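You operate a simulated robot arm through the tools that you are given. There is no shell and no other tool. Be economical: measure what you need, move in short steps, check, and stop when the job is done.

Carry out the task below with a simulated robot arm. There is one attempt and no reset: what you move stays moved.

TASK
Stack the sealant sample labelled "1" from the top of the side bench on top of the sealant sample marked "3".

It is judged by the outcome, as a careful person would: the job done as asked, and still so three seconds after it is handed in. It fails if anything else is knocked over, pushed out of place, dropped, spilled or broken.

THE ROBOT
A 7-joint arm with a two-finger parallel gripper, fixed in place. Base frame: the origin is at the foot of the arm, x ahead of it, y to its left, z up; the work surface is at about z = 0. Lengths are in m, angles in degrees, forces in N, time in s.
With the tool pointing down near the work surface it reaches from about 0.22 to 0.58 m from the base axis. Its first joint turns from -66.0 to 66.0 degrees. Payload 2.5 kg.
Tool frame: the origin (TCP) lies between the finger pads and is the grasp point; the fingertips stand 0.023 m ahead of it; z points along the fingers, y is the line along which they close. The gripper opens to 0.094 m. The fingers are 0.038 m wide and 0.01 m thick; the gripper's body (0.054 by 0.096 m) begins 0.039 m behind the TCP.
Orientation is that of the tool frame in the base frame, as [roll, pitch, yaw] about the fixed x, y, z axes, in that order (R = Rz(yaw) Ry(pitch) Rx(roll)). With the fingers straight down and closing along the base's y, the tool's x points along the base's -x, its y along +y and its z along -z.

THE INTERFACE
- The arm moves only by the tool jog_arm. Its argument "moves" is a list of rows, each an object (a shift or turn left out is 0, a gripper value left out holds the last) with "delta_pos": the shift along the tool's x, y, z in m, a list of three; "spin": the turn about the tool's z in degrees; "fingers": the finger opening in m, from 0 to 0.094. In form: [{"delta_pos": [x, y, z], "spin": spin, "fingers": fingers}, ...]. A call has 1 to 10 rows; each row is the pose to reach, as a shift and turn from the pose commanded when the call began, along the tool's axes at that moment. A row lasts 0.2 s, in which the tool goes at most 0.05 m and 8.6 degrees; a call with a longer step from one row to the next is refused whole, and so is a gripper value outside its range. A pose out of reach is approached as far as the arm can. The call stops where the force on the tool passes 40 N (or 10 N more than at its start, if that is more) or the arm is blocked; 0.2 s more then pass. The fingers move at their own pace (about 0.108 m/s each) and stop on an object; they squeeze with about 26 N. The grip force told is the motor's: it shows also when the fingers shut on nothing. Time passes only in rows, and 0.2 s behind the last, so rows that repeat a pose let the fingers close. It gives the time, the measured TCP pose, the force on the tool (base axes), the opening and the grip force at its end, in the units of the frame above (readings bear some noise).
- Cameras (640 x 400 px; columns grow to the right, rows downward): "scene" is fixed at [0.136, -0.4205, 0.5426]; the picture's right is [0.67, -0.75, 0.00], its down [-0.44, -0.40, -0.80] and it looks along [0.60, 0.54, -0.59] (base axes); focal length 322 px, centre (320, 200). "wrist" rides on the gripper at [-0.039, 0, -0.044] in the tool frame; the picture's right is [0.00, -1.00, 0.00], its down [0.97, 0.00, -0.24] and it looks along [0.24, 0.00, 0.97] (tool axes); focal length 218 px, centre (320, 200).
- capture(camera): a new picture of that camera. No time passes.
- point_at(camera, pixels): there is no depth. For up to 12 entries [column, row, z] of the newest picture of that camera ("zoom" is the newest enlarged one), the place [x, y] in the base frame at which the ray of that pixel passes the height z, good to about 0.002 m. No time passes.
- close_up(camera, box): a new picture of the part [left, top, right, bottom] of that camera's present view, enlarged. No time passes.
- job_done(): hands the job in; it is judged then, once.

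Work in short steps. Measure before you move; look again where a grasp or a placing could have gone wrong, and mend it. You have 60 turns and 20 pictures in all, the two below and enlarged ones among them. Open the gripper and draw the arm clear of the work before you hand the job in, unless the task says otherwise; then end with one line.

The tools are called after "Emit:" as a command line: name --argument value ..., lists and objects as JSON in quotes. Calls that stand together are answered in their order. jog_arm: Moves the arm, as the interface text tells. Its arguments: {"type":"object","properties":{"moves":{"type":"array","items":{"type":"object","properties":{"delta_pos":{"type":"array","items":{"type":"number"}},"spin":{"type":"number"},"fingers":{"type":"number"}}}}},"required":["moves"]} The other tools are called the same way: capture (camera) takes a picture; point_at (camera, pixels) gives the place at which the rays of pixels pass given heights; close_up (camera, box) takes an enlarged picture of a part of a camera's view; job_done () hands the job in.

At the start:

```text
clock: 0.0
tcp_pos: [0.3752, -0.1751, 0.2669]
tcp_rot: [-180.0, 0.0, -180.0]
force: [0.7, 0.1, -0.6]
grip_width: 0.094
grip_force: 0.1
```

scene: 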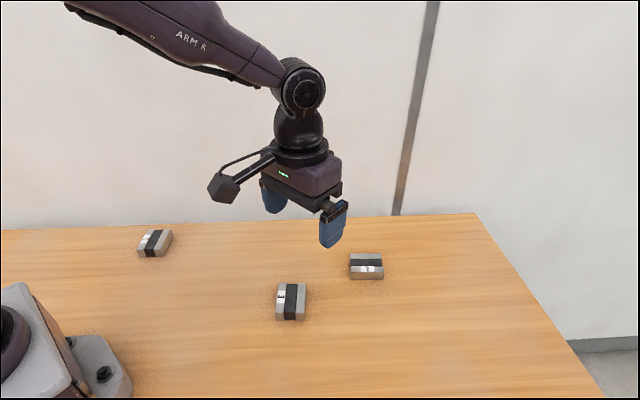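
wrist: 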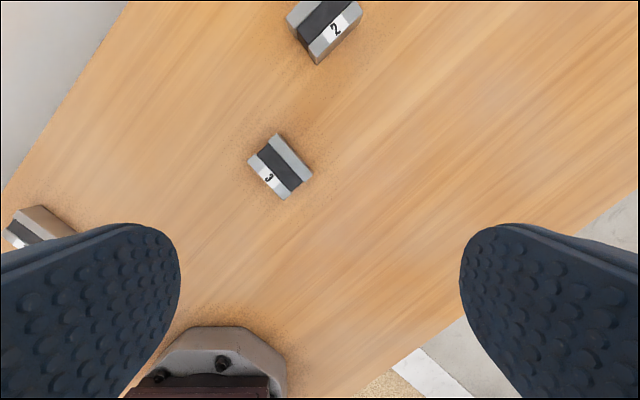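

The samples show at (155,243), (291,302) and (366,266) in the scene view. I'll enlarge them to read the labels.

Emit:
close_up --camera "scene" --box '[115, 215, 195, 265]'

Emit:
close_up --camera "scene" --box '[250, 240, 410, 340]'

```text
8.00 times, centred on (155, 240) of scene
```

zoom: 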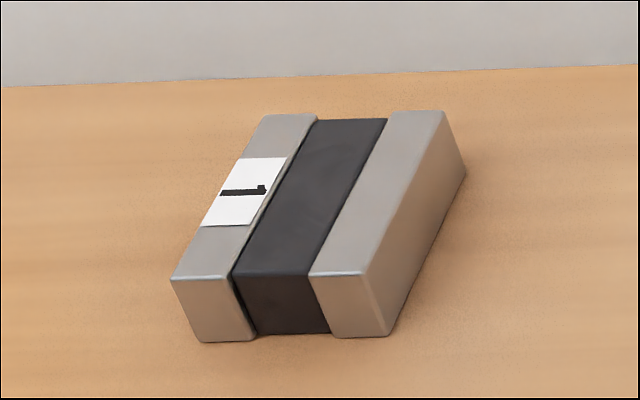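

```text
4.00 times, centred on (330, 290) of scene
```

zoom: 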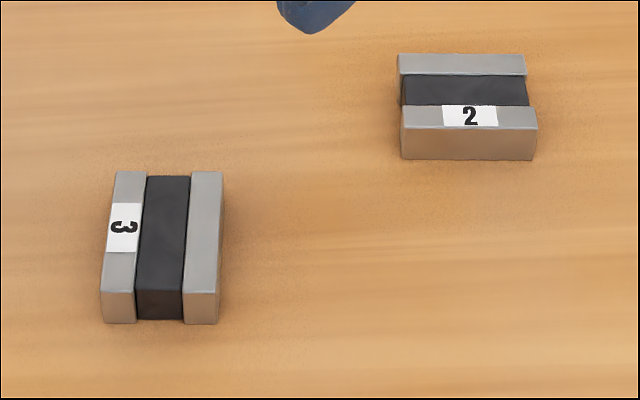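

Sample 1 is at the left (155,243), and 3 is at (291,302). I'll measure their corners at the table height and at trial top heights.

Emit:
point_at --camera "scene" --pixels '[[140.0, 257.7, 0], [163.5, 257.2, 0], [173.1, 236.9, 0], [136.5, 250, 0.02], [160.6, 249.4, 0.02], [170.5, 228.8, 0.02], [147.8, 229.3, 0.02]]'

Emit:
point_at --camera "zoom" --pixels '[[102, 322, 0], [218, 323, 0], [101, 291, 0.02], [219, 292, 0.02], [223, 172, 0.02], [116, 171, 0.02], [101, 291, 0.015], [219, 292, 0.015], [401, 159, 0], [531, 160, 0]]'

```text
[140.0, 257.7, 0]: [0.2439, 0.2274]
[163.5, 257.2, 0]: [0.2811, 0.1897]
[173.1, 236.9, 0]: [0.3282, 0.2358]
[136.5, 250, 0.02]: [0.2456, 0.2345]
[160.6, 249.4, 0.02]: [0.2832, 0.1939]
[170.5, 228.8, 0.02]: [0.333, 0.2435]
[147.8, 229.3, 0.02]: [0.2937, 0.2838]
```

```text
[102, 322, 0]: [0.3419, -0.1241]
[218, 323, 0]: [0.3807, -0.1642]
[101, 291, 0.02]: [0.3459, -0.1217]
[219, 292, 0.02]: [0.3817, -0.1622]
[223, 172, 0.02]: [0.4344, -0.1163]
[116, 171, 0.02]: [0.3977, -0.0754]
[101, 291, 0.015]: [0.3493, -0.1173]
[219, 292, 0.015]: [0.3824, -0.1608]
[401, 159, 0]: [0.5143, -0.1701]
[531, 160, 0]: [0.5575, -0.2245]
```

Both samples measure about 0.053 × 0.07 × 0.025 m. Sample 1 is centred near (0.287, 0.232) with its bars at about 45°. I'll move above it, turning so the fingers close across the two metal bars.

Emit:
jog_arm --moves '[{"delta_pos": [0.0088, 0.0407, 0.007], "spin": -4.5, "fingers": 0.094}, {"delta_pos": [0.0176, 0.0814, 0.014], "spin": -9}, {"delta_pos": [0.0264, 0.1221, 0.021], "spin": -13.5}, {"delta_pos": [0.0352, 0.1628, 0.028], "spin": -18}, {"delta_pos": [0.044, 0.2035, 0.035], "spin": -22.5}, {"delta_pos": [0.0528, 0.2442, 0.042], "spin": -27}, {"delta_pos": [0.0616, 0.2849, 0.049], "spin": -31.5}, {"delta_pos": [0.0704, 0.3256, 0.056], "spin": -36}, {"delta_pos": [0.0792, 0.3663, 0.063], "spin": -40.5}, {"delta_pos": [0.088, 0.407, 0.07], "spin": -45}]'

Emit:
capture --camera "wrist"

```text
clock: 2.2
tcp_pos: [0.2868, 0.2313, 0.1953]
tcp_rot: [-179.9, 0.0, -135.0]
force: [-0.8, 0.4, 0.0]
grip_width: 0.0939
grip_force: 0.0
```

```text
15 pictures are left
```

wrist: 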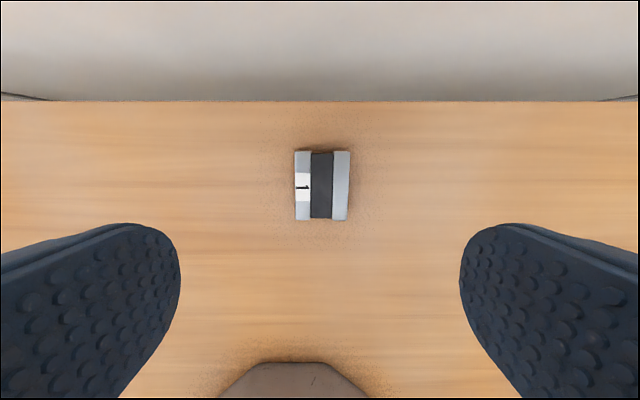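

Sample 1 is nearly centred, spanning columns 294–350. I'll enlarge it and measure its exact pose, along with the wall line at row 100.

Emit:
close_up --camera "wrist" --box '[256, 140, 384, 220]'

Emit:
point_at --camera "wrist" --pixels '[[320, 101, 0], [295, 151, 0.025], [349, 151, 0.025], [348, 220, 0.025], [296, 220, 0.025]]'

```text
5.00 times, centred on (320, 180) of wrist
```

zoom: 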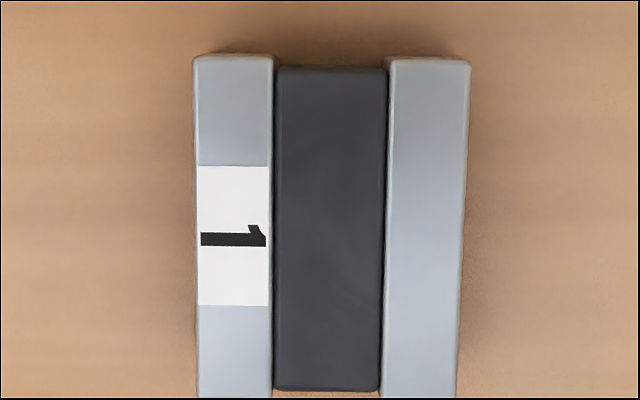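

```text
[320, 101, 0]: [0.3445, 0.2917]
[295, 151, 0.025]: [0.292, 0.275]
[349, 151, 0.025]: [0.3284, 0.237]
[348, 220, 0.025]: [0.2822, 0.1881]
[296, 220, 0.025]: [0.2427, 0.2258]
```

The bench's far line is 0.08 m ahead of the TCP, and a side attachment hangs on the gripper. I'll check the clearance in the scene view.

Emit:
capture --camera "scene"

```text
13 pictures are left
```

scene: 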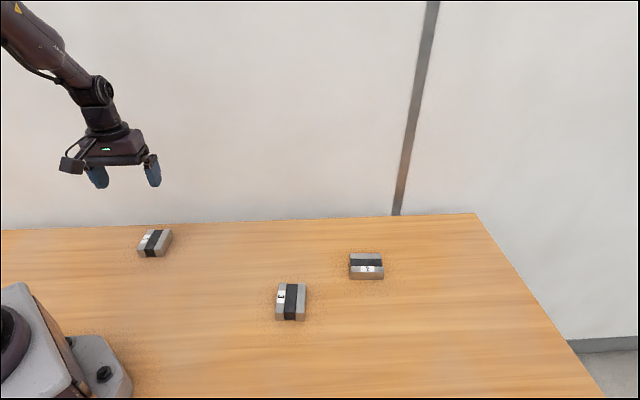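

The fingers line up with sample 1 (centre 0.286, 0.2315) and the attachment hangs to its free side. I'll descend part way, then slowly to TCP z ≈ 0.03.

Emit:
jog_arm --moves '[{"delta_pos": [0, 0, 0.03]}, {"delta_pos": [0, 0, 0.06]}, {"delta_pos": [0, 0, 0.09]}, {"delta_pos": [0, 0, 0.11]}, {"delta_pos": [0, 0, 0.125]}, {"delta_pos": [0, 0, 0.135]}, {"delta_pos": [0, 0, 0.145]}, {"delta_pos": [0, 0, 0.155]}, {"delta_pos": [0, 0, 0.165]}]'

Emit:
capture --camera "wrist"

```text
clock: 4.2
tcp_pos: [0.2869, 0.2309, 0.0302]
tcp_rot: [-180.0, 0.1, -135.0]
force: [-0.6, 0.3, 0.3]
grip_width: 0.0938
grip_force: 0.1
```

```text
12 pictures are left
```

wrist: 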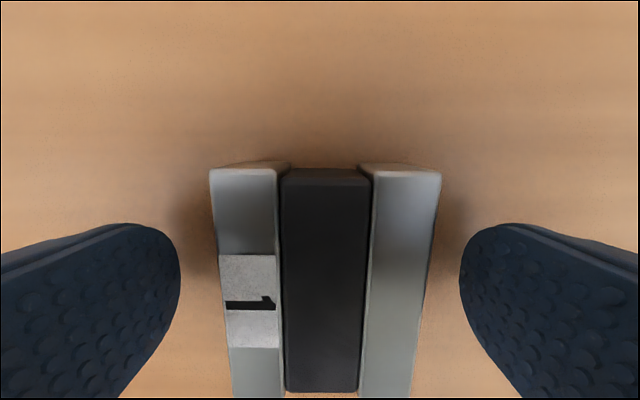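

The block sits between the fingers with its centre near column 325. I'll lower 3 mm and close on the bars.

Emit:
jog_arm --moves '[{"delta_pos": [0, 0, 0.003]}, {"delta_pos": [0, 0, 0.003], "fingers": 0.06}, {"delta_pos": [0, 0, 0.003], "fingers": 0.056}, {"delta_pos": [0, 0, 0.003], "fingers": 0.04}, {"delta_pos": [0, 0, 0.003], "fingers": 0.04}, {"delta_pos": [0, 0, 0.003], "fingers": 0.04}]'

```text
clock: 5.6
tcp_pos: [0.2864, 0.2314, 0.029]
tcp_rot: [-180.0, 0.1, -135.0]
force: [0.5, 0.3, -0.1]
grip_width: 0.0536
grip_force: 26.0
```

The grip holds at 0.0536 m with 26 N. I'll lift slightly to check that it holds.

Emit:
jog_arm --moves '[{"delta_pos": [0, 0, -0.005]}, {"delta_pos": [0, 0, -0.015]}, {"delta_pos": [0, 0, -0.03]}, {"delta_pos": [0, 0, -0.05]}, {"delta_pos": [0, 0, -0.075]}, {"delta_pos": [0, 0, -0.1]}, {"delta_pos": [0, 0, -0.1]}]'

Emit:
capture --camera "wrist"

```text
clock: 7.2
tcp_pos: [0.2869, 0.2314, 0.1294]
tcp_rot: [179.9, 0.0, -135.0]
force: [-0.3, 0.2, -0.9]
grip_width: 0.0536
grip_force: 25.9
```

```text
11 pictures are left
```

wrist: 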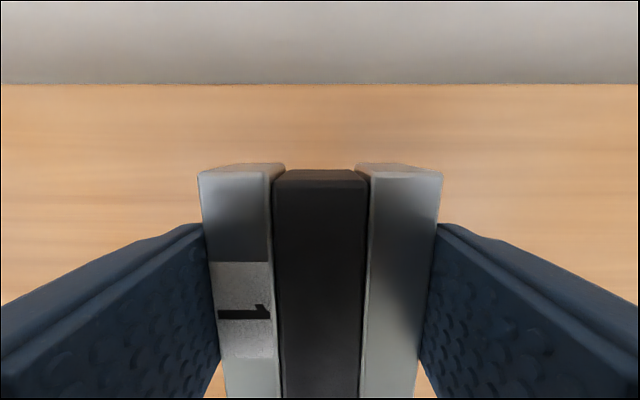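

It's held firmly. I'll measure sample 3's pose precisely in an enlarged scene view.

Emit:
close_up --camera "scene" --box '[251, 277, 331, 327]'

```text
8.00 times, centred on (291, 302) of scene
```

zoom: 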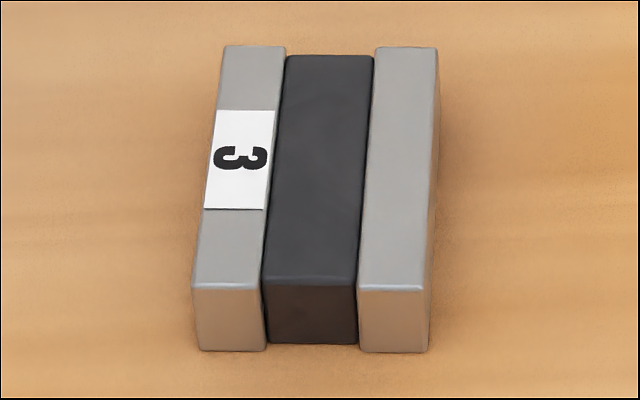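

Emit:
point_at --camera "zoom" --pixels '[[191, 287, 0.025], [426, 289, 0.025], [438, 47, 0.025], [225, 45, 0.025], [197, 350, 0], [429, 353, 0]]'

```text
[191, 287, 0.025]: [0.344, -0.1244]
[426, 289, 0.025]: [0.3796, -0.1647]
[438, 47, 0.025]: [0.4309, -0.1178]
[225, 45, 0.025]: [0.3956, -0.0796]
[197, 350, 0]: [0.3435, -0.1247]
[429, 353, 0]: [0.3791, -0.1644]
```

Sample 3's centre is (0.3875, -0.1216), its bars at about 42°, and its top at 0.025. I'll carry sample 1 over it at height, turning +3°.

Emit:
jog_arm --moves '[{"delta_pos": [0.0119, -0.0214, 0], "spin": 0.3}, {"delta_pos": [0.0317, -0.057, 0], "spin": 0.6}, {"delta_pos": [0.0516, -0.0927, 0], "spin": 0.9}, {"delta_pos": [0.0714, -0.1283, 0], "spin": 1.2}, {"delta_pos": [0.0913, -0.164, 0], "spin": 1.5}, {"delta_pos": [0.1111, -0.1996, 0], "spin": 1.8}, {"delta_pos": [0.131, -0.2353, 0], "spin": 2.2}, {"delta_pos": [0.1508, -0.2709, 0], "spin": 2.6}, {"delta_pos": [0.1696, -0.3047, 0], "spin": 3}, {"delta_pos": [0.1785, -0.3207, 0], "spin": 3}]'

Emit:
capture --camera "scene"

```text
clock: 9.4
tcp_pos: [0.3865, -0.1203, 0.1272]
tcp_rot: [179.9, 0.0, -137.9]
force: [0.2, -0.6, -1.9]
grip_width: 0.0537
grip_force: 25.6
```

```text
9 pictures are left
```

scene: 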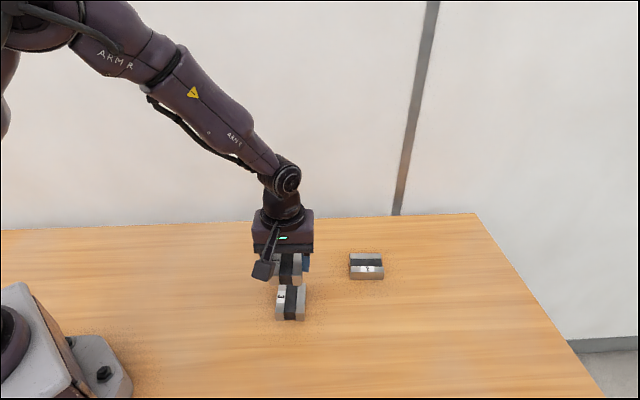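

The held block is above sample 3, and the attachment is well above everything. I'll enlarge to check the alignment.

Emit:
close_up --camera "scene" --box '[240, 237, 352, 327]'

Emit:
jog_arm --moves '[{"delta_pos": [0, 0, 0]}]'

```text
4.44 times, centred on (296, 282) of scene
```

zoom: 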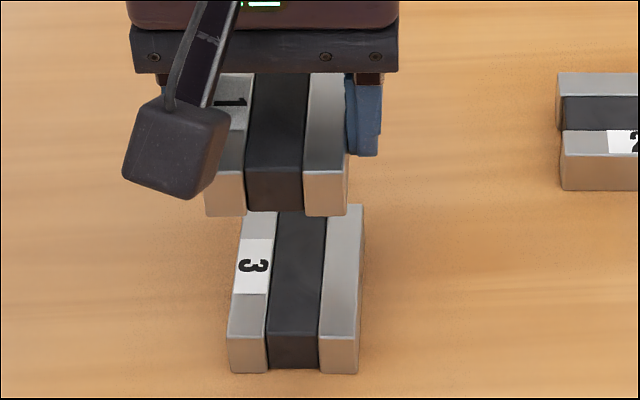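

```text
clock: 9.8
tcp_pos: [0.3862, -0.1195, 0.1277]
tcp_rot: [-180.0, 0.0, -138.0]
force: [0.7, 0.7, -1.4]
grip_width: 0.0534
grip_force: 26.2
```

Emit:
point_at --camera "zoom" --pixels '[[205, 215, 0.0985], [346, 216, 0.0985], [205, 215, 0.1005], [346, 216, 0.1005], [228, 373, 0], [358, 374, 0], [205, 172, 0.1235], [346, 172, 0.1235]]'

```text
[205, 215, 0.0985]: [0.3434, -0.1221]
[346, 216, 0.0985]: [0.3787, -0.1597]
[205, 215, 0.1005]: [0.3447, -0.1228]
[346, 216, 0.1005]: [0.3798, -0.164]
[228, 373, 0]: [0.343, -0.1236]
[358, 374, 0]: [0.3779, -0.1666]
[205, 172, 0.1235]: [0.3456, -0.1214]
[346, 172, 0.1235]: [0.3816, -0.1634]
```

The lower edges match within about 2 mm, so I'll apply a small correction, then descend to about 3 mm above contact.

Emit:
jog_arm --moves '[{"delta_pos": [0.0005, -0.002, 0.01]}, {"delta_pos": [0.0005, -0.002, 0.025]}, {"delta_pos": [0.0005, -0.002, 0.04]}, {"delta_pos": [0.0005, -0.002, 0.052]}, {"delta_pos": [0.0005, -0.002, 0.06]}, {"delta_pos": [0.0005, -0.002, 0.066]}, {"delta_pos": [0.0005, -0.002, 0.069]}, {"delta_pos": [0.0005, -0.002, 0.069]}]'

Emit:
close_up --camera "scene" --box '[240, 257, 352, 327]'

```text
clock: 11.6
tcp_pos: [0.3857, -0.1229, 0.0596]
tcp_rot: [180.0, 0.0, -137.9]
force: [0.1, -0.1, -2.4]
grip_width: 0.0535
grip_force: 26.3
```

```text
5.71 times, centred on (296, 292) of scene
```

zoom: 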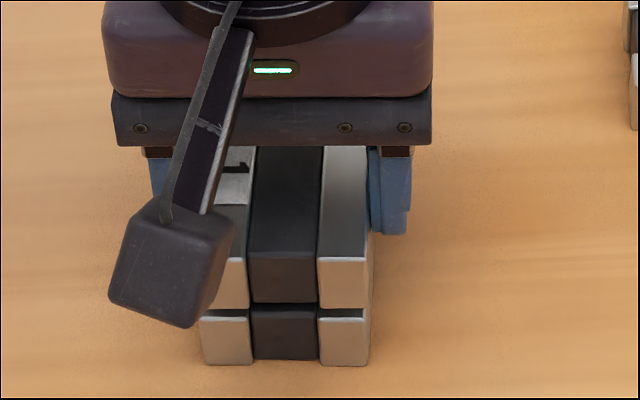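

Lateral alignment is very good, with a gap of about 4 mm. I'll descend in 1 mm steps.

Emit:
jog_arm --moves '[{"delta_pos": [0, 0, 0.001]}, {"delta_pos": [0, 0, 0.002]}, {"delta_pos": [0, 0, 0.003]}, {"delta_pos": [0, 0, 0.0035]}, {"delta_pos": [0, 0, 0.004]}, {"delta_pos": [0, 0, 0.004]}]'

```text
clock: 13.0
tcp_pos: [0.3873, -0.1234, 0.0546]
tcp_rot: [-180.0, 0.0, -138.1]
force: [-0.2, 0.5, -2.2]
grip_width: 0.0538
grip_force: 26.2
```

Emit:
jog_arm --moves '[{"delta_pos": [0, 0, 0.0005]}, {"delta_pos": [0, 0, 0.001]}, {"delta_pos": [0, 0, 0.001]}]'

Emit:
close_up --camera "scene" --box '[264, 297, 320, 332]'

```text
clock: 13.8
tcp_pos: [0.3887, -0.1233, 0.054]
tcp_rot: [-179.9, 0.1, -138.0]
force: [-7.9, 4.0, 21.1]
grip_width: 0.0537
grip_force: 25.9
```

```text
11.43 times, centred on (292, 314) of scene
```

zoom: 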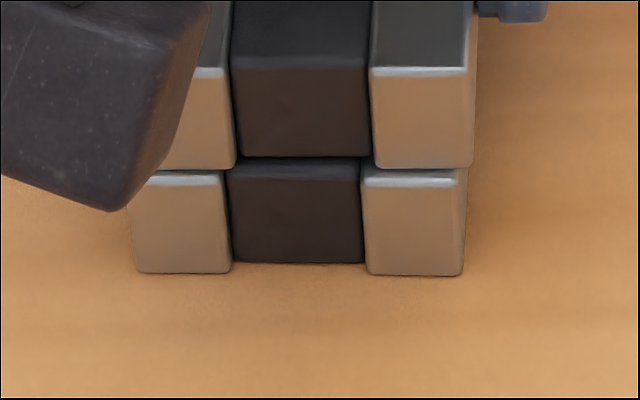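

Contact is made (21 N up) and the blocks are aligned to about 1 mm. I'll ease off 0.7 mm and then open.

Emit:
jog_arm --moves '[{"delta_pos": [0, 0, -0.0007]}, {"delta_pos": [0, 0, -0.0007]}, {"delta_pos": [0, 0, -0.0007], "fingers": 0.06}, {"delta_pos": [0, 0, -0.0007], "fingers": 0.075}, {"delta_pos": [0, 0, -0.0007], "fingers": 0.09}, {"delta_pos": [0, 0, -0.0007], "fingers": 0.09}]'

Emit:
capture --camera "wrist"

```text
clock: 15.2
tcp_pos: [0.3885, -0.1235, 0.0536]
tcp_rot: [-180.0, 0.0, -138.1]
force: [-0.1, -0.4, 0.3]
grip_width: 0.0902
grip_force: 0.1
```

```text
5 pictures are left
```

wrist: 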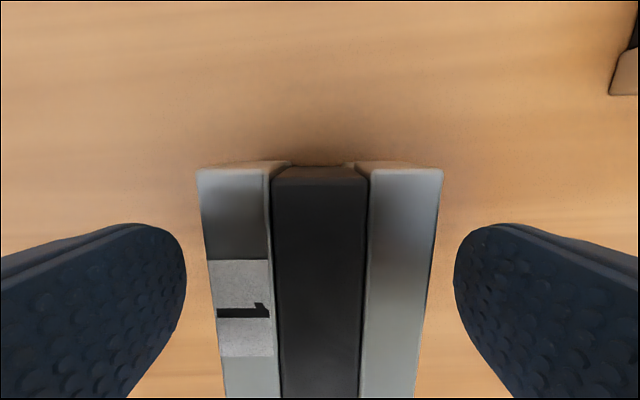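

The fingers are free on both sides. I'll rise straight up and check.

Emit:
jog_arm --moves '[{"delta_pos": [0, 0, -0.01]}, {"delta_pos": [0, 0, -0.03]}, {"delta_pos": [0, 0, -0.06]}, {"delta_pos": [0, 0, -0.1]}, {"delta_pos": [0, 0, -0.14]}, {"delta_pos": [0, 0, -0.17]}, {"delta_pos": [0, 0, -0.17]}]'

Emit:
capture --camera "scene"

Emit:
close_up --camera "scene" --box '[240, 247, 352, 327]'

```text
clock: 16.8
tcp_pos: [0.387, -0.1222, 0.2254]
tcp_rot: [180.0, 0.0, -138.1]
force: [-1.0, 0.1, 0.7]
grip_width: 0.09
grip_force: 0.0
```

```text
4 pictures are left
```

scene: 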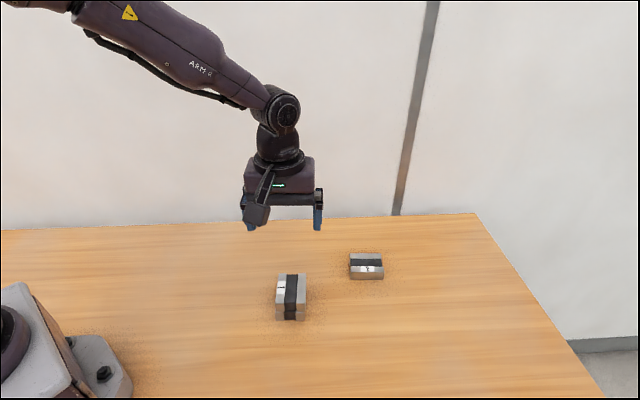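

```text
5.00 times, centred on (296, 287) of scene
```

zoom: 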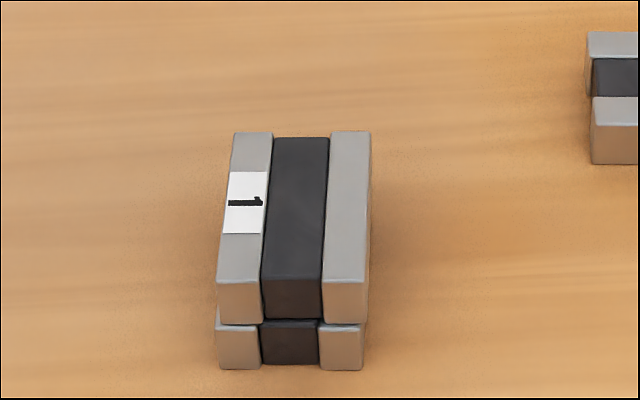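

Sample 1 sits squarely on sample 3, sample 2 hasn't moved, and the arm is clear. I'm handing the job in.

Emit:
job_done

```text
The job is handed in.
```

Sample "1" is stacked on sample "3", aligned to about 1 mm; sample "2" is where it was, and the gripper is open and clear above the stack.
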